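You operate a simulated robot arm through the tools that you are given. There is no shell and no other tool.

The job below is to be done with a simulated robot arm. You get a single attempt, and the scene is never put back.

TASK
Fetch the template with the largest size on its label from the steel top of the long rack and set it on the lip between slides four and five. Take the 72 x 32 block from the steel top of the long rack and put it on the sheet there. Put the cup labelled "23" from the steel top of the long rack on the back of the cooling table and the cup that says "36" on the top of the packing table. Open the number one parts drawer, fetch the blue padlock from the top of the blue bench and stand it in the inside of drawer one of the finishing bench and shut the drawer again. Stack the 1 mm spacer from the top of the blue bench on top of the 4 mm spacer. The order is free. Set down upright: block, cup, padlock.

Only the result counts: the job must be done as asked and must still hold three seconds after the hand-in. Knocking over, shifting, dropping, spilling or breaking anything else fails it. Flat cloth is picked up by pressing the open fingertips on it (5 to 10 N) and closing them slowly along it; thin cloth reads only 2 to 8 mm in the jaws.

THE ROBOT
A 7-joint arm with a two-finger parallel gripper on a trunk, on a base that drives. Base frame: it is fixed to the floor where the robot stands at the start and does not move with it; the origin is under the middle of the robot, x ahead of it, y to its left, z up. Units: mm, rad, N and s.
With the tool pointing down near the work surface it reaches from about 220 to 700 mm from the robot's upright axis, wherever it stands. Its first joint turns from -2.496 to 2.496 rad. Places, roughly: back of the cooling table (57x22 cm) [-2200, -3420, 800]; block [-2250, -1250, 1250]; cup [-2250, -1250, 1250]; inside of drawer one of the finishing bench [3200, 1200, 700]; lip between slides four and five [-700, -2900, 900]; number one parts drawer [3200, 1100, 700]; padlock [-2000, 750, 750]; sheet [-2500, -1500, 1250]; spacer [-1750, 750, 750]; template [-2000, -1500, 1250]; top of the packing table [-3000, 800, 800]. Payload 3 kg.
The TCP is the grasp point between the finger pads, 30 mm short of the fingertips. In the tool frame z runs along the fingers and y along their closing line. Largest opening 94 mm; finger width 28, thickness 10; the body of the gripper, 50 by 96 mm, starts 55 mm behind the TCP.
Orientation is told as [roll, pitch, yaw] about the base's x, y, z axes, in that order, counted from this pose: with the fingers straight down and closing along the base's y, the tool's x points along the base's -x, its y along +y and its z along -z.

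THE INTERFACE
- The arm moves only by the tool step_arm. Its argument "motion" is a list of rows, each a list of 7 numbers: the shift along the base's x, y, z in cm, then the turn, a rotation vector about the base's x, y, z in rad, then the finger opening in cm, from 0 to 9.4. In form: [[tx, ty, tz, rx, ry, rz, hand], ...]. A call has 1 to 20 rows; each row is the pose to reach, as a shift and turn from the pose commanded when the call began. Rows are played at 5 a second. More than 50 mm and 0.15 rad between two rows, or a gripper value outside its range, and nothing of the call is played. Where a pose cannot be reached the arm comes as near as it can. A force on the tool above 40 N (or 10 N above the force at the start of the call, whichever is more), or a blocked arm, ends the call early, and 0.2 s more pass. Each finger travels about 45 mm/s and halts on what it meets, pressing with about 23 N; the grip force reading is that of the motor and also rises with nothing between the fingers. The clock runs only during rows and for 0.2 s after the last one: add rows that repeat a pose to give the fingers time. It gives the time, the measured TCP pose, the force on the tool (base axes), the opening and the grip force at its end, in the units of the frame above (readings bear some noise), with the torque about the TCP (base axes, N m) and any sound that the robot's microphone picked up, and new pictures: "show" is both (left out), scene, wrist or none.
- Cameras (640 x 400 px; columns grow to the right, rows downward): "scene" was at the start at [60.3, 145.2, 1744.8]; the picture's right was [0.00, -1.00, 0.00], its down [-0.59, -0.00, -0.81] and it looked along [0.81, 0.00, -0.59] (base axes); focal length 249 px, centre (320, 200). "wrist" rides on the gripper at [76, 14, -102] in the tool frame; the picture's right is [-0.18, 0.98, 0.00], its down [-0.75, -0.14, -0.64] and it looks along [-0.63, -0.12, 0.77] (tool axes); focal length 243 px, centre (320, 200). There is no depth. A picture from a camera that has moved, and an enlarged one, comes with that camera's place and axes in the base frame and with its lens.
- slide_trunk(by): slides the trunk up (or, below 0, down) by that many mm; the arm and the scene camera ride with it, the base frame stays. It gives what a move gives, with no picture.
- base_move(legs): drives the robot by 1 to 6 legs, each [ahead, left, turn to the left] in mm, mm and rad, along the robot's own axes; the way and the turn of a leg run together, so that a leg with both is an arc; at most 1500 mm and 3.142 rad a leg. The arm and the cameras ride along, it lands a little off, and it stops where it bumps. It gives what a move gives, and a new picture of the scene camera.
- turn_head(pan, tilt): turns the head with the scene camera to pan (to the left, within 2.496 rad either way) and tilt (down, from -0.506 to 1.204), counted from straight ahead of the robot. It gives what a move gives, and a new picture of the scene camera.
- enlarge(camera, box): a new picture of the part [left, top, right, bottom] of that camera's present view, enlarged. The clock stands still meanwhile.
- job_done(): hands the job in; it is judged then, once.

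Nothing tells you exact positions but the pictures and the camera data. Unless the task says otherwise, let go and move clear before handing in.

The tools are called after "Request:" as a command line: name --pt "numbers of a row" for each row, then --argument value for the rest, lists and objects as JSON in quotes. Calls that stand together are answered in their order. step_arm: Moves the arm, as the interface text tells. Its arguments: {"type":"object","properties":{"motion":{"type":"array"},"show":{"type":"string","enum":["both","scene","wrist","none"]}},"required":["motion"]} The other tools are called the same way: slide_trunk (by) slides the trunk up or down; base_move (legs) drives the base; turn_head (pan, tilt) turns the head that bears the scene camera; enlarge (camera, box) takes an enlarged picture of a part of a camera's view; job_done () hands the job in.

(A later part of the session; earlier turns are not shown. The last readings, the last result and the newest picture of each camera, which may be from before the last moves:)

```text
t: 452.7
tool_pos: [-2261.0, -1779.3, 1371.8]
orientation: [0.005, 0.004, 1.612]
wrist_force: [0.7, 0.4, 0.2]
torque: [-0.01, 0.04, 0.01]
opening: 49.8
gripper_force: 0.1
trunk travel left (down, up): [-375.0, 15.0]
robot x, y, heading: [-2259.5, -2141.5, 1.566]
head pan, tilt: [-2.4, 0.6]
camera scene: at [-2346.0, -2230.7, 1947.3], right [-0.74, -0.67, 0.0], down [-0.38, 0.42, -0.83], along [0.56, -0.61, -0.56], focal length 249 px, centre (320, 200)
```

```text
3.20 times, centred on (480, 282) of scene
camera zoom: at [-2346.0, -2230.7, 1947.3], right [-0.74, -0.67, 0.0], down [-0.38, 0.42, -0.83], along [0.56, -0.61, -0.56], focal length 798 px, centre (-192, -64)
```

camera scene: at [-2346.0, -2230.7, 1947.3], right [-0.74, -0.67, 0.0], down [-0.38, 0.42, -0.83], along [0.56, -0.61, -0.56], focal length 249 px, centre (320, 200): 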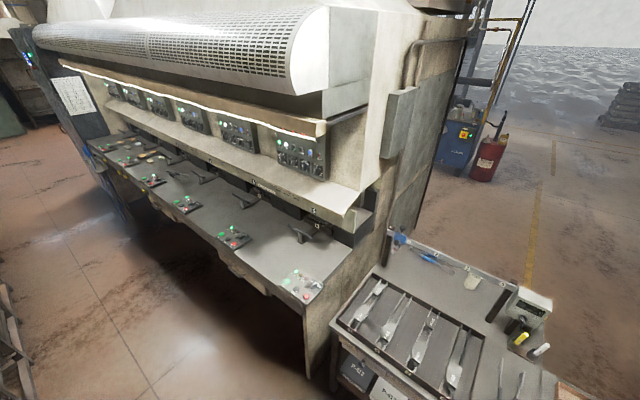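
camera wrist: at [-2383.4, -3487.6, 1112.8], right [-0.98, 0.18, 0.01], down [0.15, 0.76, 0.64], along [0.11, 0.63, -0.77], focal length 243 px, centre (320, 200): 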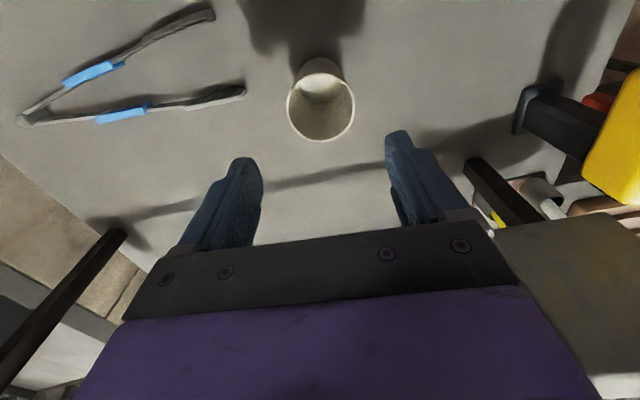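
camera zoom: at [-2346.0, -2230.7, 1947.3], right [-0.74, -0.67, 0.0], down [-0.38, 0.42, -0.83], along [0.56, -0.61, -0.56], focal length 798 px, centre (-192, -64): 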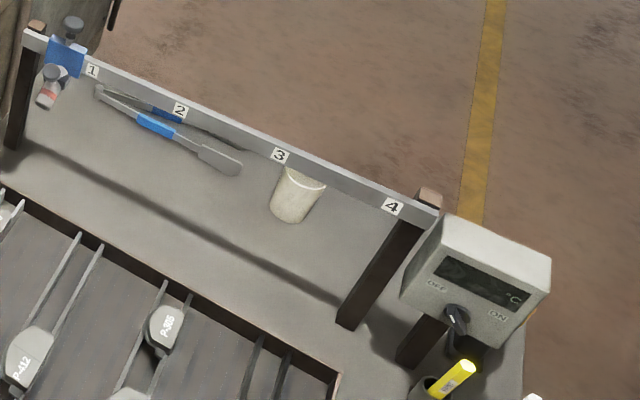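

Slides four and five are at x≈-424 and -972, so the lip spot is about (-700, -2890). Now I'll close in on the R110 template from behind, turning the fingers to close along y.

Request:
base_move --legs '[[130, 0, 0]]'

Request:
step_arm --pt "0 1.7 -0.5 0 0 -0.134 6" --pt "0 3.4 -1 0 0 -0.268 6" --pt "0 5.1 -1.5 0 0 -0.403 6" --pt "0.1 6.8 -2 0 0 -0.537 6" --pt "0.2 8.5 -2.5 0 0 -0.671 6" --pt "0.3 10.2 -3 0 0 -0.805 6" --pt "0.4 11.9 -3.5 0 0 -0.939 6" --pt "0.5 13.6 -4 0 0 -1.074 6" --pt "0.6 15.3 -4.5 0 0 -1.208 6" --pt "0.7 17 -5 0 0 -1.342 6" --pt "0.8 18.7 -5 0 0 -1.476 6" --pt "0.9 20.4 -5 0 0 -1.61 6" --pt "0.9 20.4 -5 0 0 -1.61 6" --show "wrist"

```text
t: 454.0
tool_pos: [-2258.7, -1649.3, 1371.7]
orientation: [0.004, 0.005, 1.611]
wrist_force: [1.0, 0.6, 0.3]
torque: [0.03, -0.01, -0.02]
opening: 49.9
gripper_force: 0.2
trunk travel left (down, up): [-375.0, 15.0]
robot x, y, heading: [-2260.3, -2010.5, 1.565]
head pan, tilt: [-2.4, 0.6]
camera scene: at [-2345.3, -2101.0, 1947.3], right [-0.74, -0.67, 0.0], down [-0.38, 0.42, -0.83], along [0.55, -0.61, -0.56], focal length 249 px, centre (320, 200)
```

scene: 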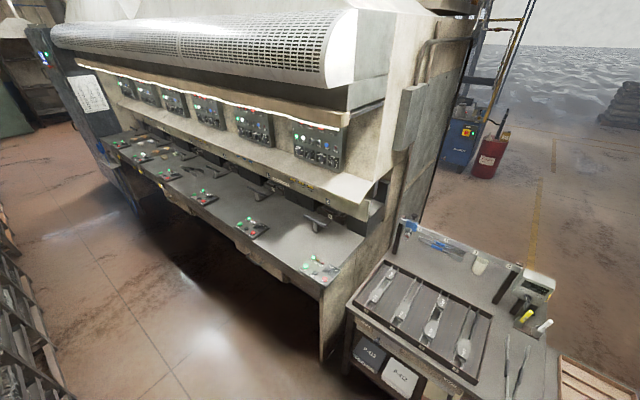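

```text
t: 456.8
tool_pos: [-2249.7, -1444.8, 1323.5]
orientation: [0.006, 0.002, 0.001]
wrist_force: [0.8, -0.3, 0.3]
torque: [0.02, 0.02, -0.02]
opening: 60.1
gripper_force: 0.0
trunk travel left (down, up): [-375.0, 15.0]
robot x, y, heading: [-2261.5, -2012.5, 1.568]
head pan, tilt: [-2.4, 0.6]
camera wrist: at [-2326.4, -1432.5, 1425.1], right [0.18, 0.98, 0.01], down [0.75, -0.15, 0.64], along [0.63, -0.11, -0.77], focal length 243 px, centre (320, 200)
```

wrist: 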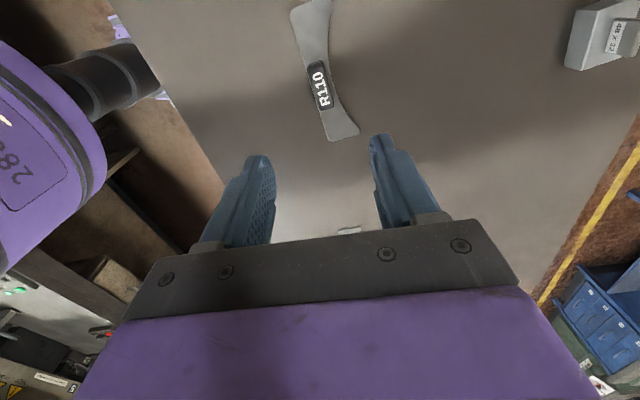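

Request:
enlarge --camera "wrist" --box '[240, 0, 464, 140]'

```text
2.86 times, centred on (352, 70) of wrist
camera zoom: at [-2326.4, -1432.5, 1425.1], right [0.18, 0.98, 0.01], down [0.75, -0.15, 0.64], along [0.63, -0.11, -0.77], focal length 693 px, centre (229, 571)
```

zoom: 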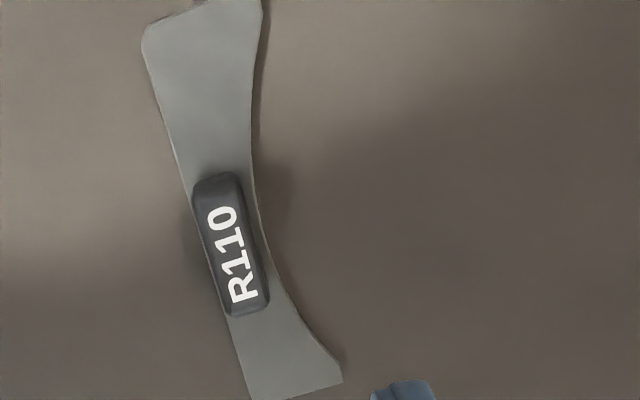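

The R110 handle is centred at about (-2261, -1441), turned +0.10 rad. Aligning above it and descending partway.

Request:
step_arm --pt "-0.5 0.2 -3 -0.005 0 0.05 5" --pt "-1.1 0.4 -6 -0.005 0 0.1 5" --pt "-1.1 0.4 -8.5 -0.005 0 0.1 5" --pt "-1.1 0.4 -8.5 -0.005 0 0.1 5" --show "wrist"

Request:
enlarge --camera "wrist" --box '[240, 50, 432, 170]'

```text
t: 457.8
tool_pos: [-2260.0, -1442.7, 1238.4]
orientation: [0.0, 0.003, 0.101]
wrist_force: [-0.3, 0.9, 0.4]
torque: [0.0, 0.01, 0.02]
opening: 50.0
gripper_force: 0.1
trunk travel left (down, up): [-375.0, 15.0]
robot x, y, heading: [-2260.5, -2010.5, 1.561]
head pan, tilt: [-2.4, 0.6]
camera wrist: at [-2338.1, -1436.7, 1340.2], right [0.08, 1.0, 0.0], down [0.77, -0.06, 0.64], along [0.64, -0.05, -0.77], focal length 243 px, centre (320, 200)
```

wrist: 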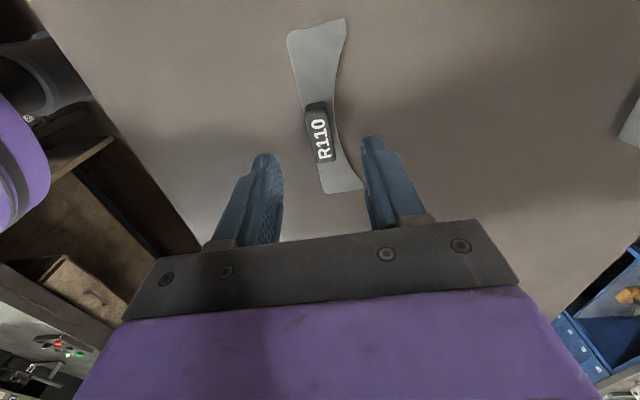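

```text
3.33 times, centred on (336, 110) of wrist
camera zoom: at [-2338.1, -1436.7, 1340.2], right [0.08, 1.0, 0.0], down [0.77, -0.06, 0.64], along [0.64, -0.05, -0.77], focal length 809 px, centre (267, 500)
```

zoom: 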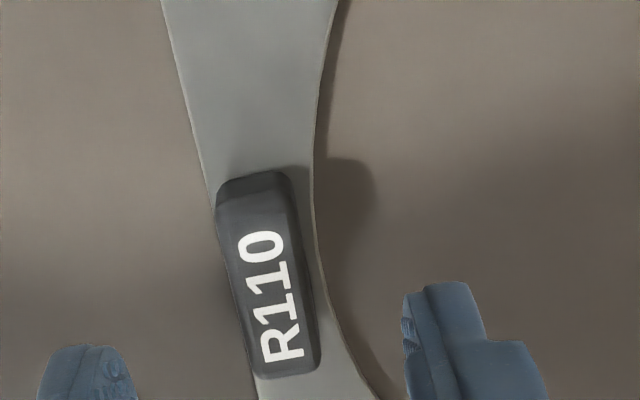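

Aligned within a millimetre or two. Descending to tips just above the plate and gripping the handle.

Request:
step_arm --pt "0.1 0.05 -2 0 0 0 5" --pt "0.1 0.05 -4 0 0 0 5" --pt "0.1 0.05 -4.9 0 0 0 5" --pt "0.1 0.05 -4.9 0 0 0 4" --pt "0.1 0.05 -4.9 0 0 0 3" --pt "0.1 0.05 -4.9 0 0 0 2" --pt "0.1 0.05 -4.9 0 0 0 1.2" --pt "0.1 0.05 -4.9 0 0 0 0.8" --pt "0.1 0.05 -4.9 0 0 0 0.8" --show "wrist"

```text
t: 459.8
tool_pos: [-2259.6, -1441.5, 1190.6]
orientation: [-0.001, 0.003, 0.1]
wrist_force: [-0.8, -0.5, 0.0]
torque: [-0.01, -0.02, 0.0]
opening: 21.3
gripper_force: 23.0
trunk travel left (down, up): [-375.0, 15.0]
robot x, y, heading: [-2264.2, -2008.0, 1.565]
head pan, tilt: [-2.4, 0.6]
camera wrist: at [-2336.9, -1435.1, 1291.5], right [0.08, 1.0, 0.0], down [0.77, -0.06, 0.64], along [0.64, -0.05, -0.77], focal length 243 px, centre (320, 200)
```

wrist: 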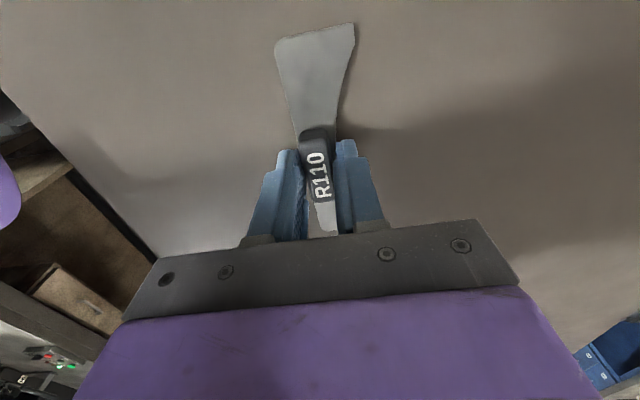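

The handle is held (21 mm). Lifting and checking that the plate hangs level.

Request:
step_arm --pt "0 0 2 0 0 0 0.8" --pt "0 0 5 0 0 0 0.8" --pt "0 0 9 0 0 0 0.8" --pt "0 0 13 0 0 0 0.8" --pt "0 0 17 0 0 0 0.8" --pt "0 -4 18 0 0 0 0.8" --pt "0 -8 18 0 0 0 0.8" --pt "0 -12 18 0 0 0 0.8" --pt "0 -16 18 0 0 0 0.8" --pt "0 -20 18 0 0 0 0.8" --show "both"

```text
t: 462.0
tool_pos: [-2262.0, -1642.6, 1366.6]
orientation: [0.002, 0.002, 0.1]
wrist_force: [-0.3, -0.4, -1.3]
torque: [-0.01, -0.02, 0.01]
opening: 16.3
gripper_force: 23.2
trunk travel left (down, up): [-375.0, 15.0]
robot x, y, heading: [-2261.3, -2009.5, 1.562]
head pan, tilt: [-2.4, 0.6]
camera scene: at [-2346.1, -2104.3, 1947.1], right [-0.74, -0.67, 0.0], down [-0.38, 0.42, -0.83], along [0.55, -0.61, -0.56], focal length 249 px, centre (320, 200)
camera wrist: at [-2338.3, -1637.6, 1469.6], right [0.08, 1.0, 0.0], down [0.77, -0.06, 0.64], along [0.64, -0.05, -0.77], focal length 243 px, centre (320, 200)
```

scene: 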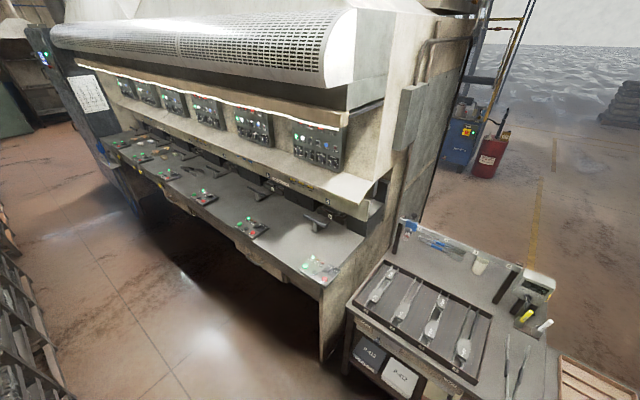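
wrist: 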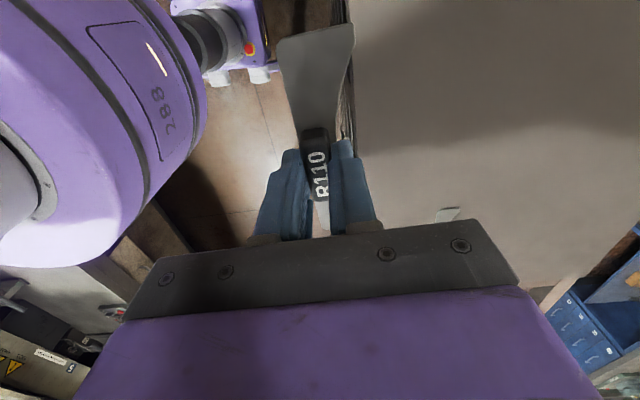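

The grip settled from 21 to 16 mm; I'll check closely how the template sits in the fingers.

Request:
enlarge --camera "wrist" --box '[220, 10, 444, 150]'

Request:
enlarge --camera "wrist" --box '[260, 120, 388, 200]'

```text
2.86 times, centred on (332, 80) of wrist
camera zoom: at [-2338.3, -1637.6, 1469.6], right [0.08, 1.0, 0.0], down [0.77, -0.06, 0.64], along [0.64, -0.05, -0.77], focal length 693 px, centre (286, 543)
```

zoom: 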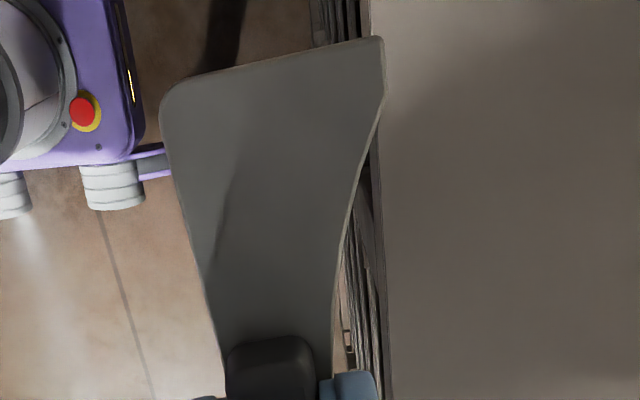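

```text
5.00 times, centred on (324, 160) of wrist
camera zoom: at [-2338.3, -1637.6, 1469.6], right [0.08, 1.0, 0.0], down [0.77, -0.06, 0.64], along [0.64, -0.05, -0.77], focal length 1213 px, centre (300, 400)
```

zoom: 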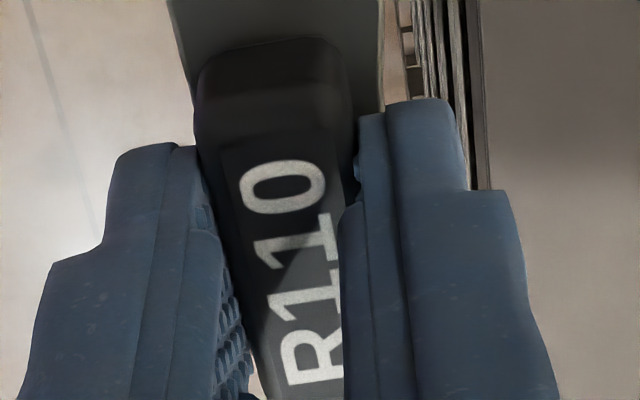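

The template is firmly held by its handle. Now driving down the aisle to the lip, between slides four and five.

Request:
base_move --legs '[[-120, 0, 0.008], [0, -1500, 0]]'

Request:
turn_head --pan -2.4 --tilt 0.6

```text
t: 470.3
tool_pos: [-763.9, -1756.5, 1367.2]
orientation: [-0.001, 0.0, 0.109]
wrist_force: [-1.0, -0.1, -1.7]
torque: [0.02, -0.01, -0.02]
opening: 16.0
gripper_force: 22.4
trunk travel left (down, up): [-375.0, 15.0]
robot x, y, heading: [-758.6, -2125.1, 1.569]
head pan, tilt: [-2.4, 0.6]
camera scene: at [-846.7, -2217.5, 1947.2], right [-0.74, -0.68, 0.0], down [-0.38, 0.41, -0.83], along [0.56, -0.61, -0.56], focal length 249 px, centre (320, 200)
```

scene: 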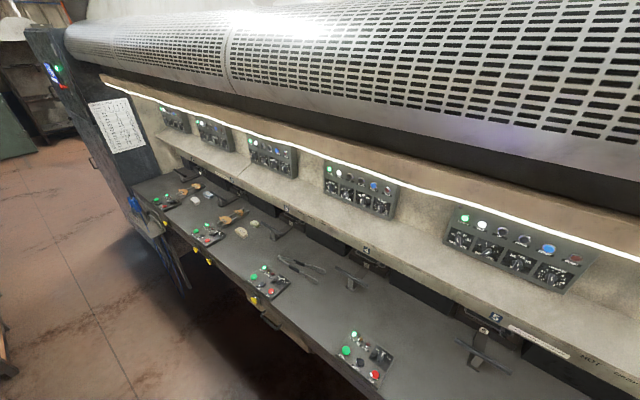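

```text
t: 470.9
tool_pos: [-760.2, -1756.8, 1367.8]
orientation: [-0.001, 0.003, 0.107]
wrist_force: [-0.1, 0.2, -1.0]
torque: [-0.01, 0.01, 0.01]
opening: 16.3
gripper_force: 22.8
trunk travel left (down, up): [-375.0, 15.0]
robot x, y, heading: [-759.6, -2125.8, 1.574]
head pan, tilt: [-2.4, 0.6]
camera scene: at [-841.2, -2217.4, 1947.4], right [-0.74, -0.68, 0.0], down [-0.38, 0.41, -0.83], along [0.56, -0.61, -0.56], focal length 249 px, centre (320, 200)
```

scene: 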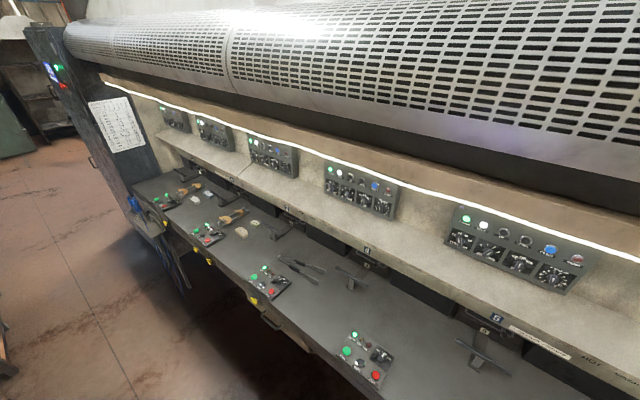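

Slides four and five confirmed at x≈-429 and -986. I'll shift 50 mm, turn around to face the machine, and look.

Request:
base_move --legs '[[0, -50, 0], [0, 0, 3.141]]'

Request:
turn_head --pan 0.2 --tilt 0.7

```text
t: 479.0
tool_pos: [-711.9, -2496.5, 1367.2]
orientation: [0.0, -0.007, -3.083]
wrist_force: [0.2, -0.5, -0.6]
torque: [0.01, -0.02, 0.01]
opening: 16.4
gripper_force: 23.1
trunk travel left (down, up): [-375.0, 15.0]
robot x, y, heading: [-708.2, -2127.3, -1.626]
head pan, tilt: [-2.4, 0.6]
camera scene: at [-617.6, -2036.5, 1947.1], right [0.77, 0.64, 0.0], down [0.36, -0.43, -0.83], along [-0.53, 0.64, -0.56], focal length 249 px, centre (320, 200)
```

scene: 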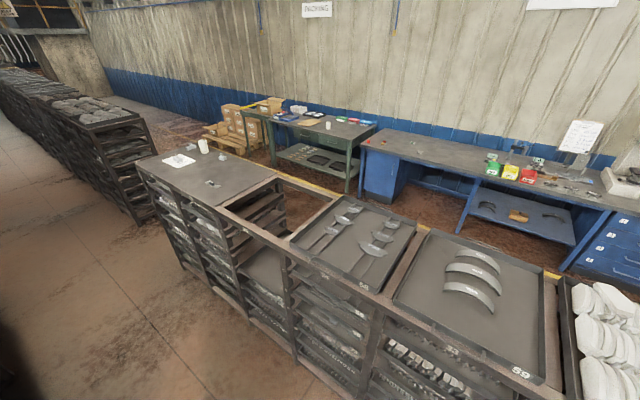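

```text
t: 481.3
tool_pos: [-731.5, -2495.3, 1368.1]
orientation: [-0.001, 0.003, -3.084]
wrist_force: [-0.1, -0.1, -1.3]
torque: [0.0, -0.01, -0.04]
opening: 16.4
gripper_force: 22.9
trunk travel left (down, up): [-375.0, 15.0]
robot x, y, heading: [-709.7, -2124.2, -1.622]
head pan, tilt: [0.201, 0.7]
camera scene: at [-565.6, -2188.3, 1939.2], right [-0.99, -0.15, 0.0], down [-0.09, 0.64, -0.76], along [0.12, -0.76, -0.64], focal length 249 px, centre (320, 200)
```

scene: 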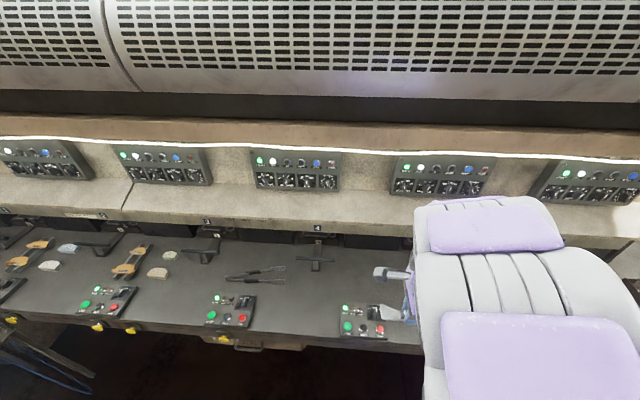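

Facing the machine. I'll lower the trunk, square up and move closer so the lip is within reach.

Request:
slide_trunk --by -240

Request:
base_move --legs '[[150, 0, 0.05]]'

Request:
turn_head --pan 0.35 --tilt 0.6

Request:
step_arm --pt "0 0 0 0 0 0 0.8" --show "wrist"

```text
t: 483.8
tool_pos: [-718.5, -2496.0, 1128.1]
orientation: [0.0, -0.005, -3.083]
wrist_force: [0.6, 1.1, -1.3]
torque: [-0.03, 0.02, 0.03]
opening: 16.2
gripper_force: 23.0
trunk travel left (down, up): [-135.0, 255.0]
robot x, y, heading: [-702.8, -2122.6, -1.623]
head pan, tilt: [0.201, 0.7]
```

```text
t: 485.2
tool_pos: [-699.0, -2649.3, 1126.8]
orientation: [-0.002, -0.007, -3.035]
wrist_force: [-0.8, -0.5, -1.2]
torque: [0.02, 0.01, 0.03]
opening: 16.5
gripper_force: 22.6
trunk travel left (down, up): [-135.0, 255.0]
robot x, y, heading: [-708.3, -2276.0, -1.566]
head pan, tilt: [0.201, 0.7]
camera scene: at [-550.9, -2334.1, 1698.1], right [-0.98, -0.2, 0.0], down [-0.13, 0.63, -0.76], along [0.15, -0.75, -0.65], focal length 249 px, centre (320, 200)
```

scene: 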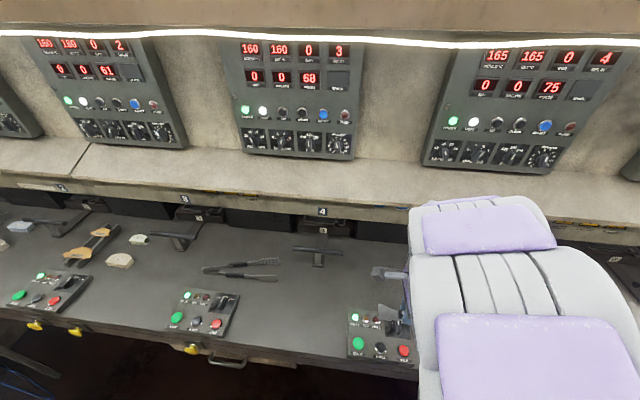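

```text
t: 485.9
tool_pos: [-700.8, -2646.8, 1127.7]
orientation: [0.0, -0.005, -3.035]
wrist_force: [0.0, 0.2, -1.1]
torque: [0.01, -0.01, 0.03]
opening: 16.4
gripper_force: 22.9
trunk travel left (down, up): [-135.0, 255.0]
robot x, y, heading: [-709.3, -2280.2, -1.568]
head pan, tilt: [0.351, 0.6]
camera scene: at [-540.3, -2332.0, 1707.0], right [-0.94, -0.34, 0.0], down [-0.19, 0.53, -0.82], along [0.28, -0.77, -0.57], focal length 249 px, centre (320, 200)
```

scene: 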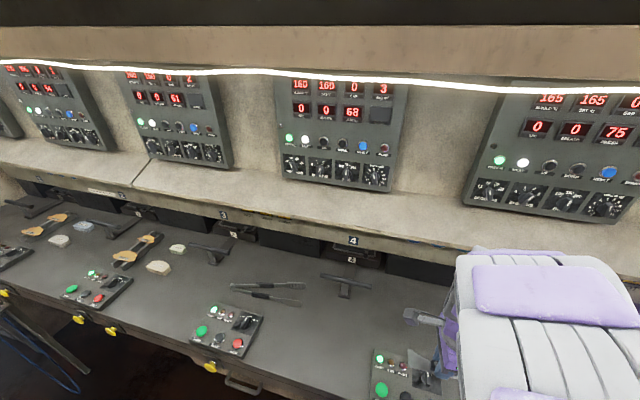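

```text
t: 486.3
tool_pos: [-700.4, -2646.3, 1127.4]
orientation: [0.0, -0.005, -3.035]
wrist_force: [-0.2, 0.2, -1.7]
torque: [-0.02, -0.01, 0.02]
opening: 16.4
gripper_force: 23.0
trunk travel left (down, up): [-135.0, 255.0]
robot x, y, heading: [-708.7, -2277.8, -1.569]
head pan, tilt: [0.351, 0.6]
camera wrist: at [-624.2, -2653.6, 1228.7], right [-0.08, -1.0, 0.0], down [-0.76, 0.06, 0.65], along [-0.64, 0.05, -0.76], focal length 243 px, centre (320, 200)
```

wrist: 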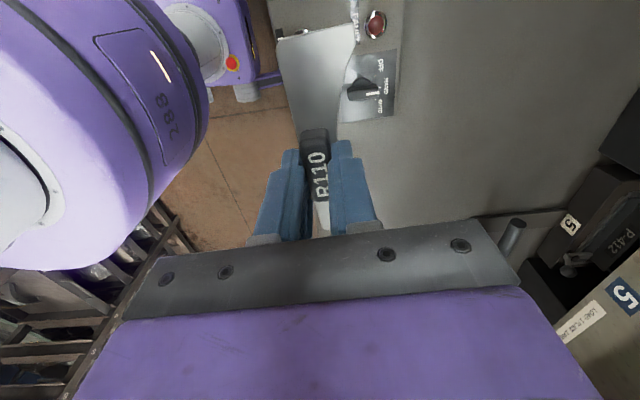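

The spot (-705, -2885) has about 70 mm clearance to the canopy ledge. I'll carry the template over it and descend partway.

Request:
step_arm --pt "-0.1 -4 -1 0 0 -0.02 0.8" --pt "-0.2 -8 -2 0 0 -0.04 0.8" --pt "-0.3 -12 -3 0 0 -0.06 0.8" --pt "-0.4 -16 -4 0 0 -0.08 0.8" --pt "-0.5 -20 -5 0 0 -0.1 0.8" --pt "-0.5 -23.8 -6 0 0 -0.1 0.8" --pt "-0.5 -23.8 -9 0 0 -0.1 0.8" --pt "-0.5 -23.8 -9 0 0 -0.1 0.8" --show "both"

```text
t: 488.1
tool_pos: [-709.4, -2874.3, 1046.7]
orientation: [0.014, -0.004, -3.135]
wrist_force: [1.1, 0.9, -0.8]
torque: [-0.01, 0.0, 0.0]
opening: 16.4
gripper_force: 23.3
trunk travel left (down, up): [-135.0, 255.0]
robot x, y, heading: [-712.6, -2273.4, -1.572]
head pan, tilt: [0.351, 0.6]
camera scene: at [-542.7, -2302.6, 1708.7], right [-0.94, -0.34, 0.0], down [-0.19, 0.52, -0.83], along [0.28, -0.78, -0.55], focal length 249 px, centre (320, 200)
camera wrist: at [-633.6, -2887.3, 1148.3], right [-0.18, -0.98, 0.01], down [-0.75, 0.14, 0.64], along [-0.64, 0.1, -0.77], focal length 243 px, centre (320, 200)
```

scene: 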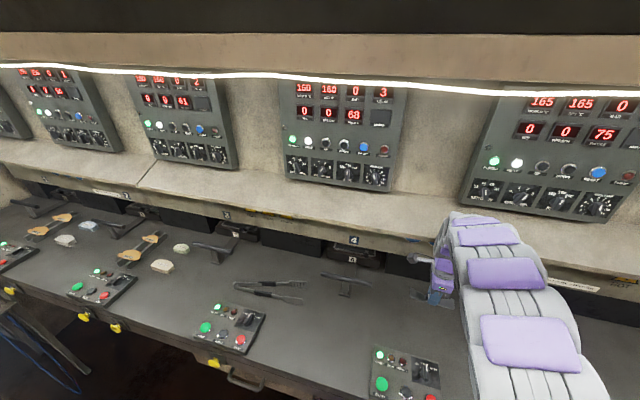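
wrist: 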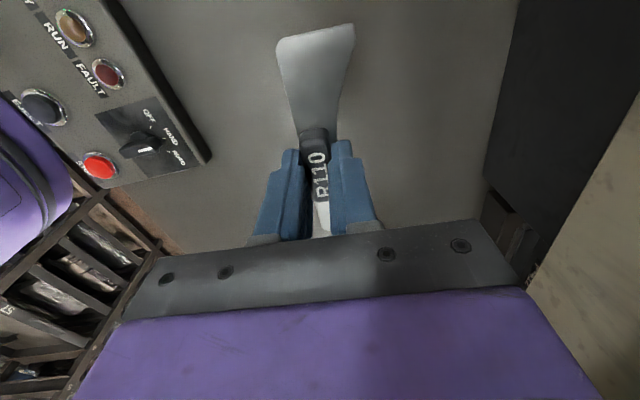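

The body seems to lean slightly; I'll pause to see whether that's just sway.

Request:
step_arm --pt "0 0 0 0 0 0 0.8" --pt "0 0 0 0 0 0 0.8" --pt "0 0 0 0 0 0 0.8" --pt "0 0 0 0 0 0 0.8" --show "scene"

Request:
enlarge --camera "scene" --box '[380, 180, 572, 300]'

```text
t: 489.1
tool_pos: [-710.0, -2872.9, 1046.6]
orientation: [0.012, -0.003, -3.136]
wrist_force: [-0.2, -0.1, -1.5]
torque: [-0.01, -0.03, 0.02]
opening: 16.2
gripper_force: 23.3
trunk travel left (down, up): [-135.0, 255.0]
robot x, y, heading: [-715.5, -2281.3, -1.571]
head pan, tilt: [0.351, 0.6]
camera scene: at [-543.3, -2297.1, 1708.7], right [-0.94, -0.34, 0.01], down [-0.19, 0.51, -0.84], along [0.28, -0.79, -0.55], focal length 249 px, centre (320, 200)
```

scene: 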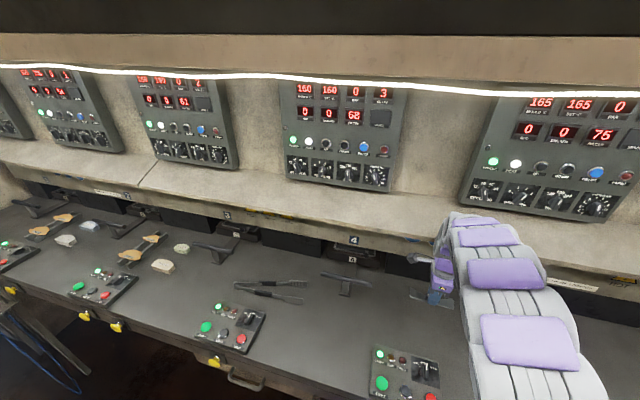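

```text
3.33 times, centred on (476, 240) of scene
camera zoom: at [-543.3, -2297.1, 1708.7], right [-0.94, -0.34, 0.01], down [-0.19, 0.51, -0.84], along [0.28, -0.79, -0.55], focal length 831 px, centre (-200, 67)
```

zoom: 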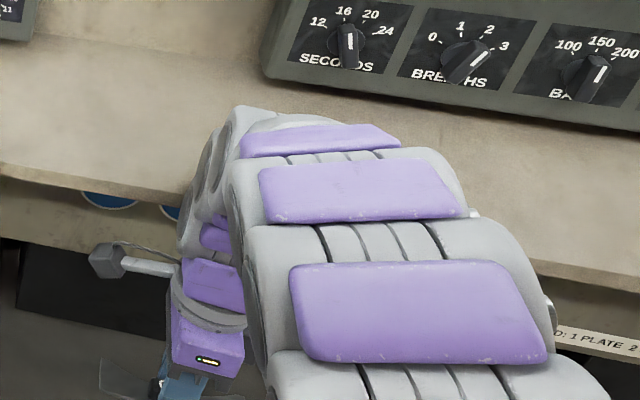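

The wrist seems to be leaning on the canopy ledge (the body was pushed back). I'll pull the tool back 40 mm toward me and check that the posture recovers.

Request:
step_arm --pt "0 2 0.5 0 0 0 0.8" --pt "0 4 0.5 0 0 0 0.8" --pt "0 4 0.5 0 0 0 0.8" --pt "0 4 0.5 0 0 0 0.8" --show "scene"

Request:
enlarge --camera "scene" --box '[380, 180, 572, 300]'

```text
t: 490.1
tool_pos: [-709.5, -2844.0, 1042.5]
orientation: [0.0, -0.004, -3.137]
wrist_force: [0.0, -0.4, -0.8]
torque: [-0.03, 0.01, 0.01]
opening: 16.1
gripper_force: 23.1
trunk travel left (down, up): [-135.0, 255.0]
robot x, y, heading: [-709.9, -2283.4, -1.573]
head pan, tilt: [0.351, 0.6]
camera scene: at [-541.8, -2333.7, 1707.1], right [-0.94, -0.34, 0.0], down [-0.19, 0.53, -0.82], along [0.28, -0.77, -0.57], focal length 249 px, centre (320, 200)
```

scene: 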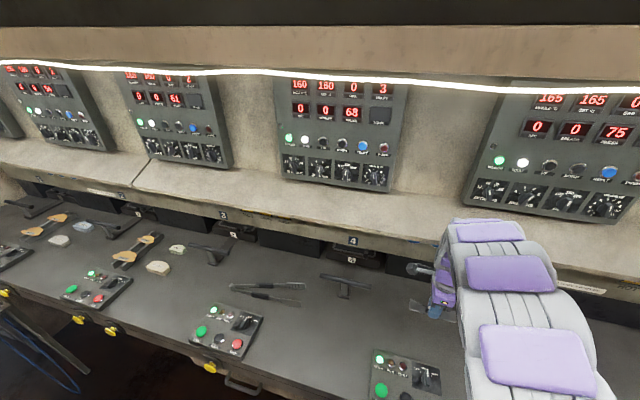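

```text
3.33 times, centred on (476, 240) of scene
camera zoom: at [-541.8, -2333.7, 1707.1], right [-0.94, -0.34, 0.0], down [-0.19, 0.53, -0.82], along [0.28, -0.77, -0.57], focal length 831 px, centre (-200, 67)
```

zoom: 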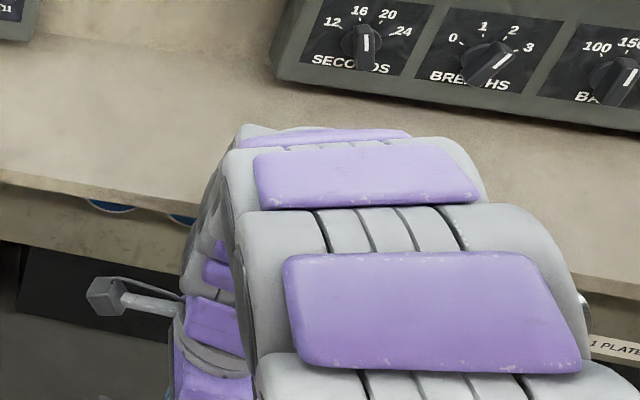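

Posture recovered, so the arm was indeed touching the canopy. I'll stay at this distance (y≈-2844), lower the template and keep watching the body posture.

Request:
step_arm --pt "0 0 -2 0 0 0 0.8" --pt "0 0 -4 0 0 0 0.8" --pt "0 0 -6 0 0 0 0.8" --pt "0 0 -6 0 0 0 0.8" --pt "0 0 -6 0 0 0 0.8" --show "both"

Request:
enlarge --camera "scene" --box '[380, 200, 572, 320]'

```text
t: 491.3
tool_pos: [-708.2, -2845.0, 982.8]
orientation: [0.001, -0.006, -3.135]
wrist_force: [0.0, -0.5, -1.4]
torque: [-0.02, -0.02, -0.05]
opening: 16.4
gripper_force: 23.1
trunk travel left (down, up): [-135.0, 255.0]
robot x, y, heading: [-707.7, -2275.2, -1.572]
head pan, tilt: [0.351, 0.6]
camera scene: at [-540.4, -2334.4, 1707.0], right [-0.94, -0.34, 0.0], down [-0.19, 0.53, -0.82], along [0.28, -0.77, -0.57], focal length 249 px, centre (320, 200)
camera wrist: at [-631.8, -2859.5, 1083.6], right [-0.18, -0.98, 0.0], down [-0.75, 0.14, 0.65], along [-0.64, 0.11, -0.76], focal length 243 px, centre (320, 200)
```

scene: 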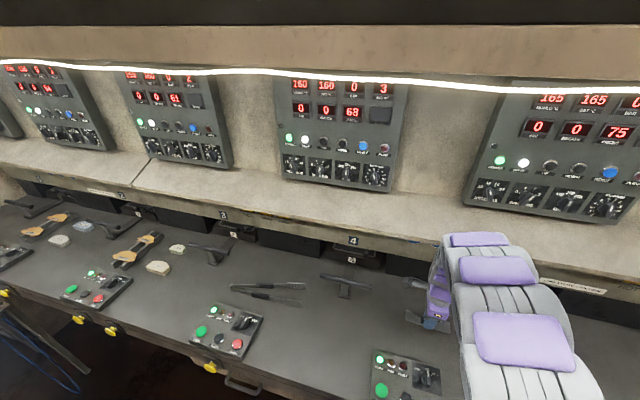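
wrist: 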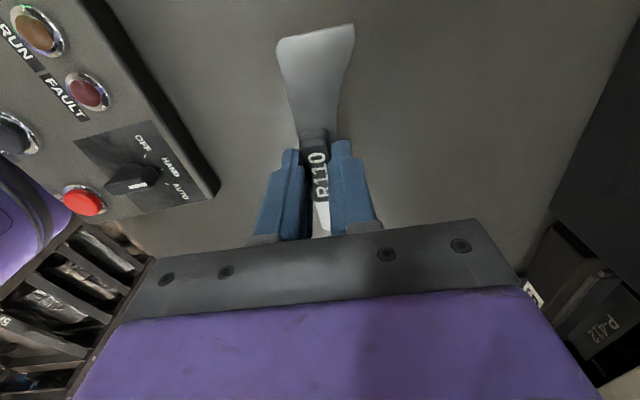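

```text
3.33 times, centred on (476, 260) of scene
camera zoom: at [-540.4, -2334.4, 1707.0], right [-0.94, -0.34, 0.0], down [-0.19, 0.53, -0.82], along [0.28, -0.77, -0.57], focal length 831 px, centre (-200, 0)
```

zoom: 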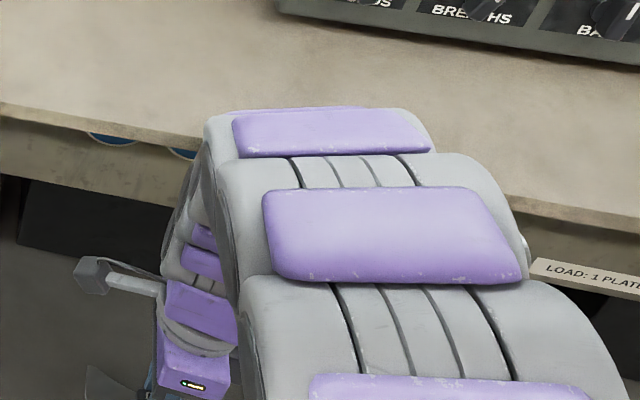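

No lean at this pose. The clear worktop between the slides runs from about y=-2750 to -3080, so I'd like the template a little deeper; testing 20 mm further in at this height.

Request:
step_arm --pt "0 -1 0 0 0 0 0.8" --pt "0 -2 0 0 0 0 0.8" --pt "0 -2 0 0 0 0 0.8" --pt "0 -2 0 0 0 0 0.8" --show "scene"

Request:
enlarge --camera "scene" --box '[380, 200, 572, 320]'

```text
t: 492.3
tool_pos: [-707.5, -2862.8, 981.7]
orientation: [-0.001, -0.005, -3.133]
wrist_force: [-0.6, -0.1, -1.2]
torque: [-0.03, 0.0, 0.01]
opening: 16.2
gripper_force: 22.9
trunk travel left (down, up): [-135.0, 255.0]
robot x, y, heading: [-712.9, -2277.3, -1.568]
head pan, tilt: [0.351, 0.6]
camera scene: at [-540.4, -2334.6, 1707.0], right [-0.94, -0.34, 0.0], down [-0.19, 0.53, -0.82], along [0.28, -0.77, -0.57], focal length 249 px, centre (320, 200)
```

scene: 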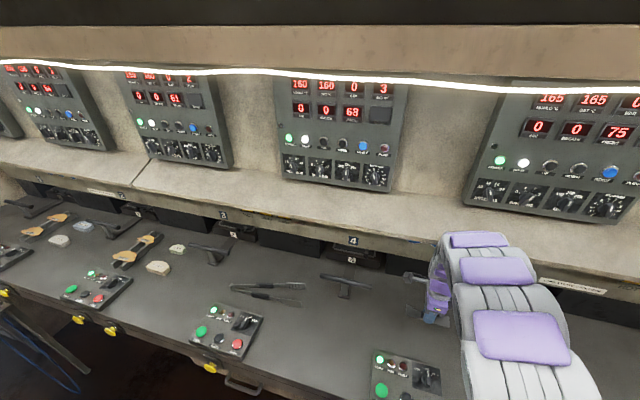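

```text
3.33 times, centred on (476, 260) of scene
camera zoom: at [-540.4, -2334.6, 1707.0], right [-0.94, -0.34, 0.0], down [-0.19, 0.53, -0.82], along [0.28, -0.77, -0.57], focal length 831 px, centre (-200, 0)
```

zoom: 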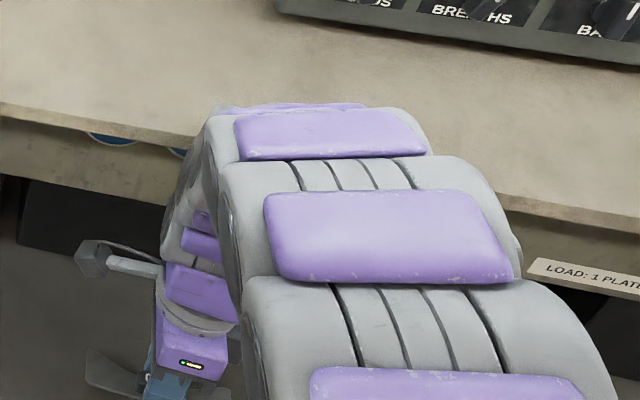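

No contact at y≈-2863. I'll descend here step by step.

Request:
step_arm --pt "0 0 -1 0 0 0 0.8" --pt "0 0 -2 0 0 0 0.8" --pt "0 0 -2.8 0 0 0 0.8" --pt "0 0 -2.8 0 0 0 0.8" --show "both"

```text
t: 493.3
tool_pos: [-706.2, -2864.1, 955.0]
orientation: [0.001, -0.006, -3.135]
wrist_force: [-0.4, 0.4, -0.8]
torque: [0.03, 0.03, -0.01]
opening: 16.6
gripper_force: 22.9
trunk travel left (down, up): [-135.0, 255.0]
robot x, y, heading: [-711.4, -2276.2, -1.574]
head pan, tilt: [0.351, 0.6]
camera scene: at [-540.3, -2334.5, 1707.0], right [-0.94, -0.34, 0.0], down [-0.19, 0.53, -0.82], along [0.28, -0.77, -0.57], focal length 249 px, centre (320, 200)
camera wrist: at [-630.7, -2879.0, 1056.1], right [-0.18, -0.98, 0.0], down [-0.75, 0.14, 0.65], along [-0.64, 0.11, -0.76], focal length 243 px, centre (320, 200)
```

scene: 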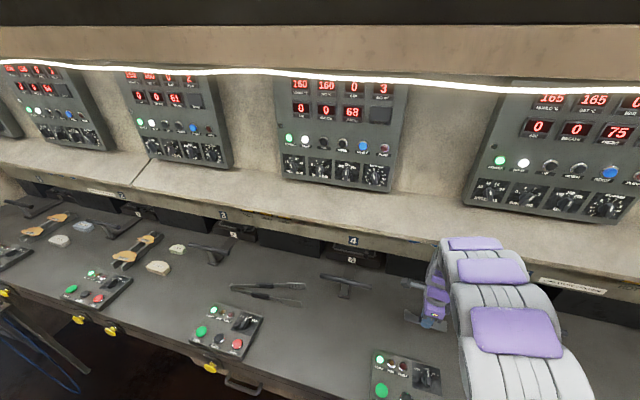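
wrist: 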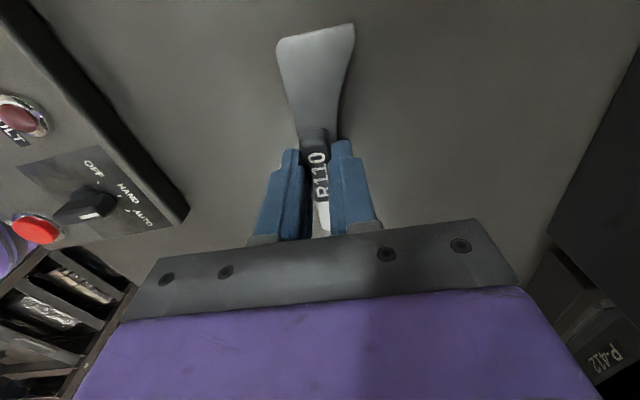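

Request:
step_arm --pt "0 0 -0.5 0 0 0 0.8" --pt "0 0 -1 0 0 0 0.8" --pt "0 0 -1.3 0 0 0 0.8" --pt "0 0 -1.3 0 0 0 0.8" --show "wrist"

```text
t: 494.3
tool_pos: [-707.0, -2864.0, 941.4]
orientation: [0.0, -0.006, -3.134]
wrist_force: [0.1, -0.5, -1.1]
torque: [0.0, 0.03, 0.02]
opening: 16.2
gripper_force: 23.3
trunk travel left (down, up): [-135.0, 255.0]
robot x, y, heading: [-709.9, -2278.5, -1.576]
head pan, tilt: [0.351, 0.6]
camera wrist: at [-630.7, -2878.9, 1042.3], right [-0.18, -0.98, 0.0], down [-0.75, 0.14, 0.65], along [-0.64, 0.11, -0.76], focal length 243 px, centre (320, 200)
```

wrist: 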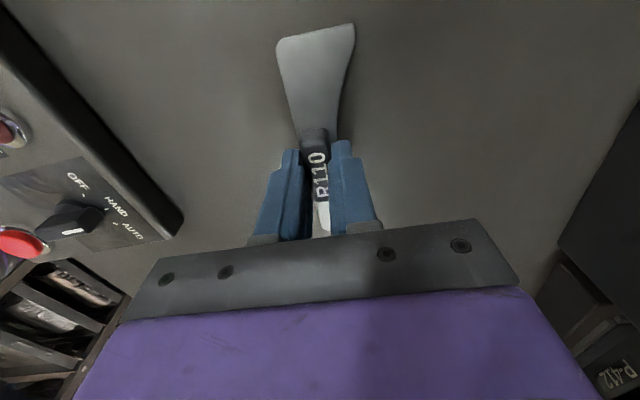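

Request:
step_arm --pt "0 0 -0.4 0 0 0 0.8" --pt "0 0 -0.8 0 0 0 0.8" --pt "0 0 -1.1 0 0 0 0.8" --pt "0 0 -1.1 0 0 0 0.8" --show "wrist"

```text
t: 495.4
tool_pos: [-707.8, -2865.1, 934.4]
orientation: [0.006, -0.005, -3.134]
wrist_force: [-0.9, 7.7, 25.3]
torque: [0.43, 0.01, -0.06]
opening: 16.4
gripper_force: 22.9
trunk travel left (down, up): [-135.0, 255.0]
robot x, y, heading: [-709.3, -2277.0, -1.578]
head pan, tilt: [0.351, 0.6]
stopped in row 4: the force on the tool passed its limit at 41 N (the readings are from after the stop); the commanded pose is now the measured one
camera wrist: at [-631.0, -2878.9, 1035.1], right [-0.18, -0.98, 0.01], down [-0.75, 0.14, 0.64], along [-0.64, 0.11, -0.76], focal length 243 px, centre (320, 200)
```

wrist: 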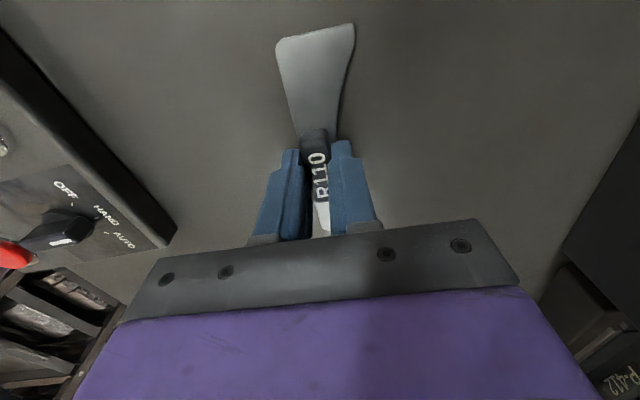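

Contact with the worktop at z≈899. Easing up slightly and releasing the handle.

Request:
step_arm --pt "0 0 0.2 0.004 0 0 0.8" --pt "0 0 0.25 0.004 0 0 0.8" --pt "0 0 0.25 0.004 0 0 0.8" --show "none"

```text
t: 496.2
tool_pos: [-706.7, -2865.5, 933.6]
orientation: [0.0, -0.003, -3.135]
wrist_force: [-0.2, 2.3, 7.5]
torque: [0.0, -0.24, 0.09]
opening: 16.3
gripper_force: 23.4
trunk travel left (down, up): [-135.0, 255.0]
robot x, y, heading: [-710.6, -2281.6, -1.576]
head pan, tilt: [0.351, 0.6]
```

Request:
step_arm --pt "0 0 0.1 0 0 0 1.7" --pt "0 0 0.1 0 0 0 2.2" --pt "0 0 0.1 0 0 0 3" --pt "0 0 0.1 0 0 0 4" --pt "0 0 0.1 0 0 0 4" --pt "0 0 1 0 0 0 4" --pt "0 0 3 0 0 0 4" --pt "0 1 6 0 0 0 4" --pt "0 2 9 0 0 0 4" --pt "0 4 12 0 0 0 4" --show "both"

Request:
enlarge --camera "wrist" --box '[200, 0, 520, 200]'

```text
t: 498.4
tool_pos: [-706.3, -2824.6, 1055.9]
orientation: [0.004, -0.005, -3.134]
wrist_force: [-0.8, 0.2, 0.1]
torque: [-0.03, 0.01, 0.02]
opening: 40.1
gripper_force: 0.1
trunk travel left (down, up): [-135.0, 255.0]
robot x, y, heading: [-708.4, -2277.2, -1.577]
head pan, tilt: [0.351, 0.6]
camera scene: at [-540.1, -2331.6, 1707.1], right [-0.94, -0.34, 0.0], down [-0.19, 0.53, -0.82], along [0.28, -0.77, -0.57], focal length 249 px, centre (320, 200)
camera wrist: at [-630.0, -2838.9, 1156.9], right [-0.18, -0.98, 0.0], down [-0.75, 0.14, 0.65], along [-0.64, 0.11, -0.76], focal length 243 px, centre (320, 200)
```

scene: 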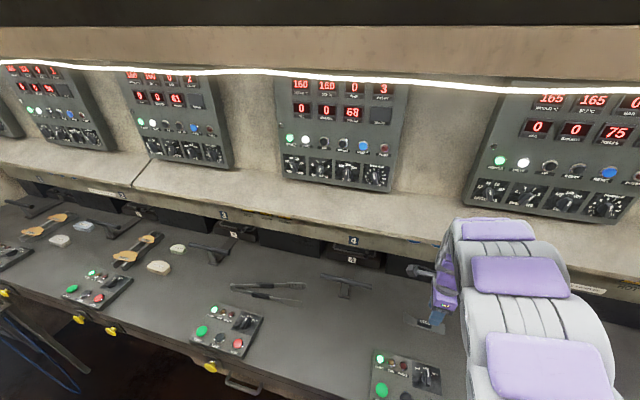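
wrist: 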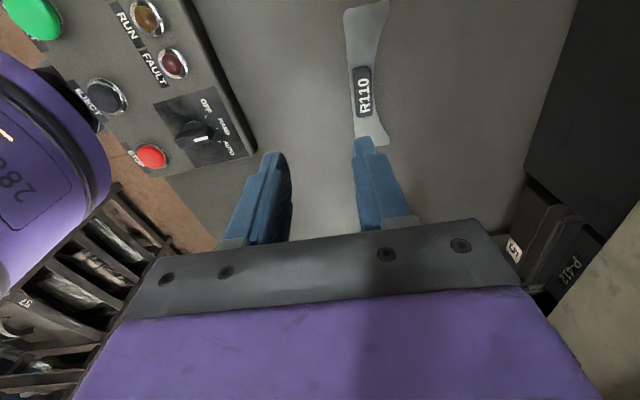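

```text
2.00 times, centred on (360, 100) of wrist
camera zoom: at [-630.0, -2838.9, 1156.9], right [-0.18, -0.98, 0.0], down [-0.75, 0.14, 0.65], along [-0.64, 0.11, -0.76], focal length 485 px, centre (240, 400)
```

zoom: 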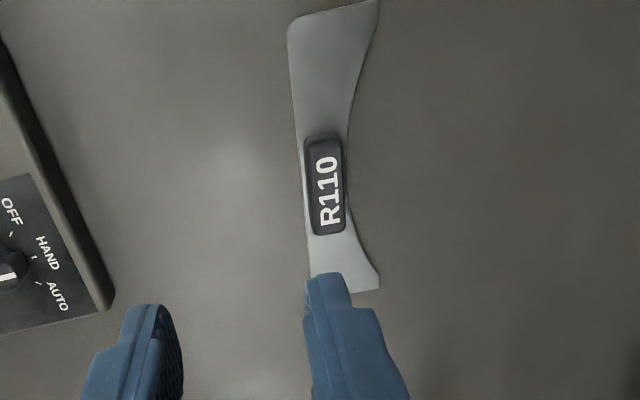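

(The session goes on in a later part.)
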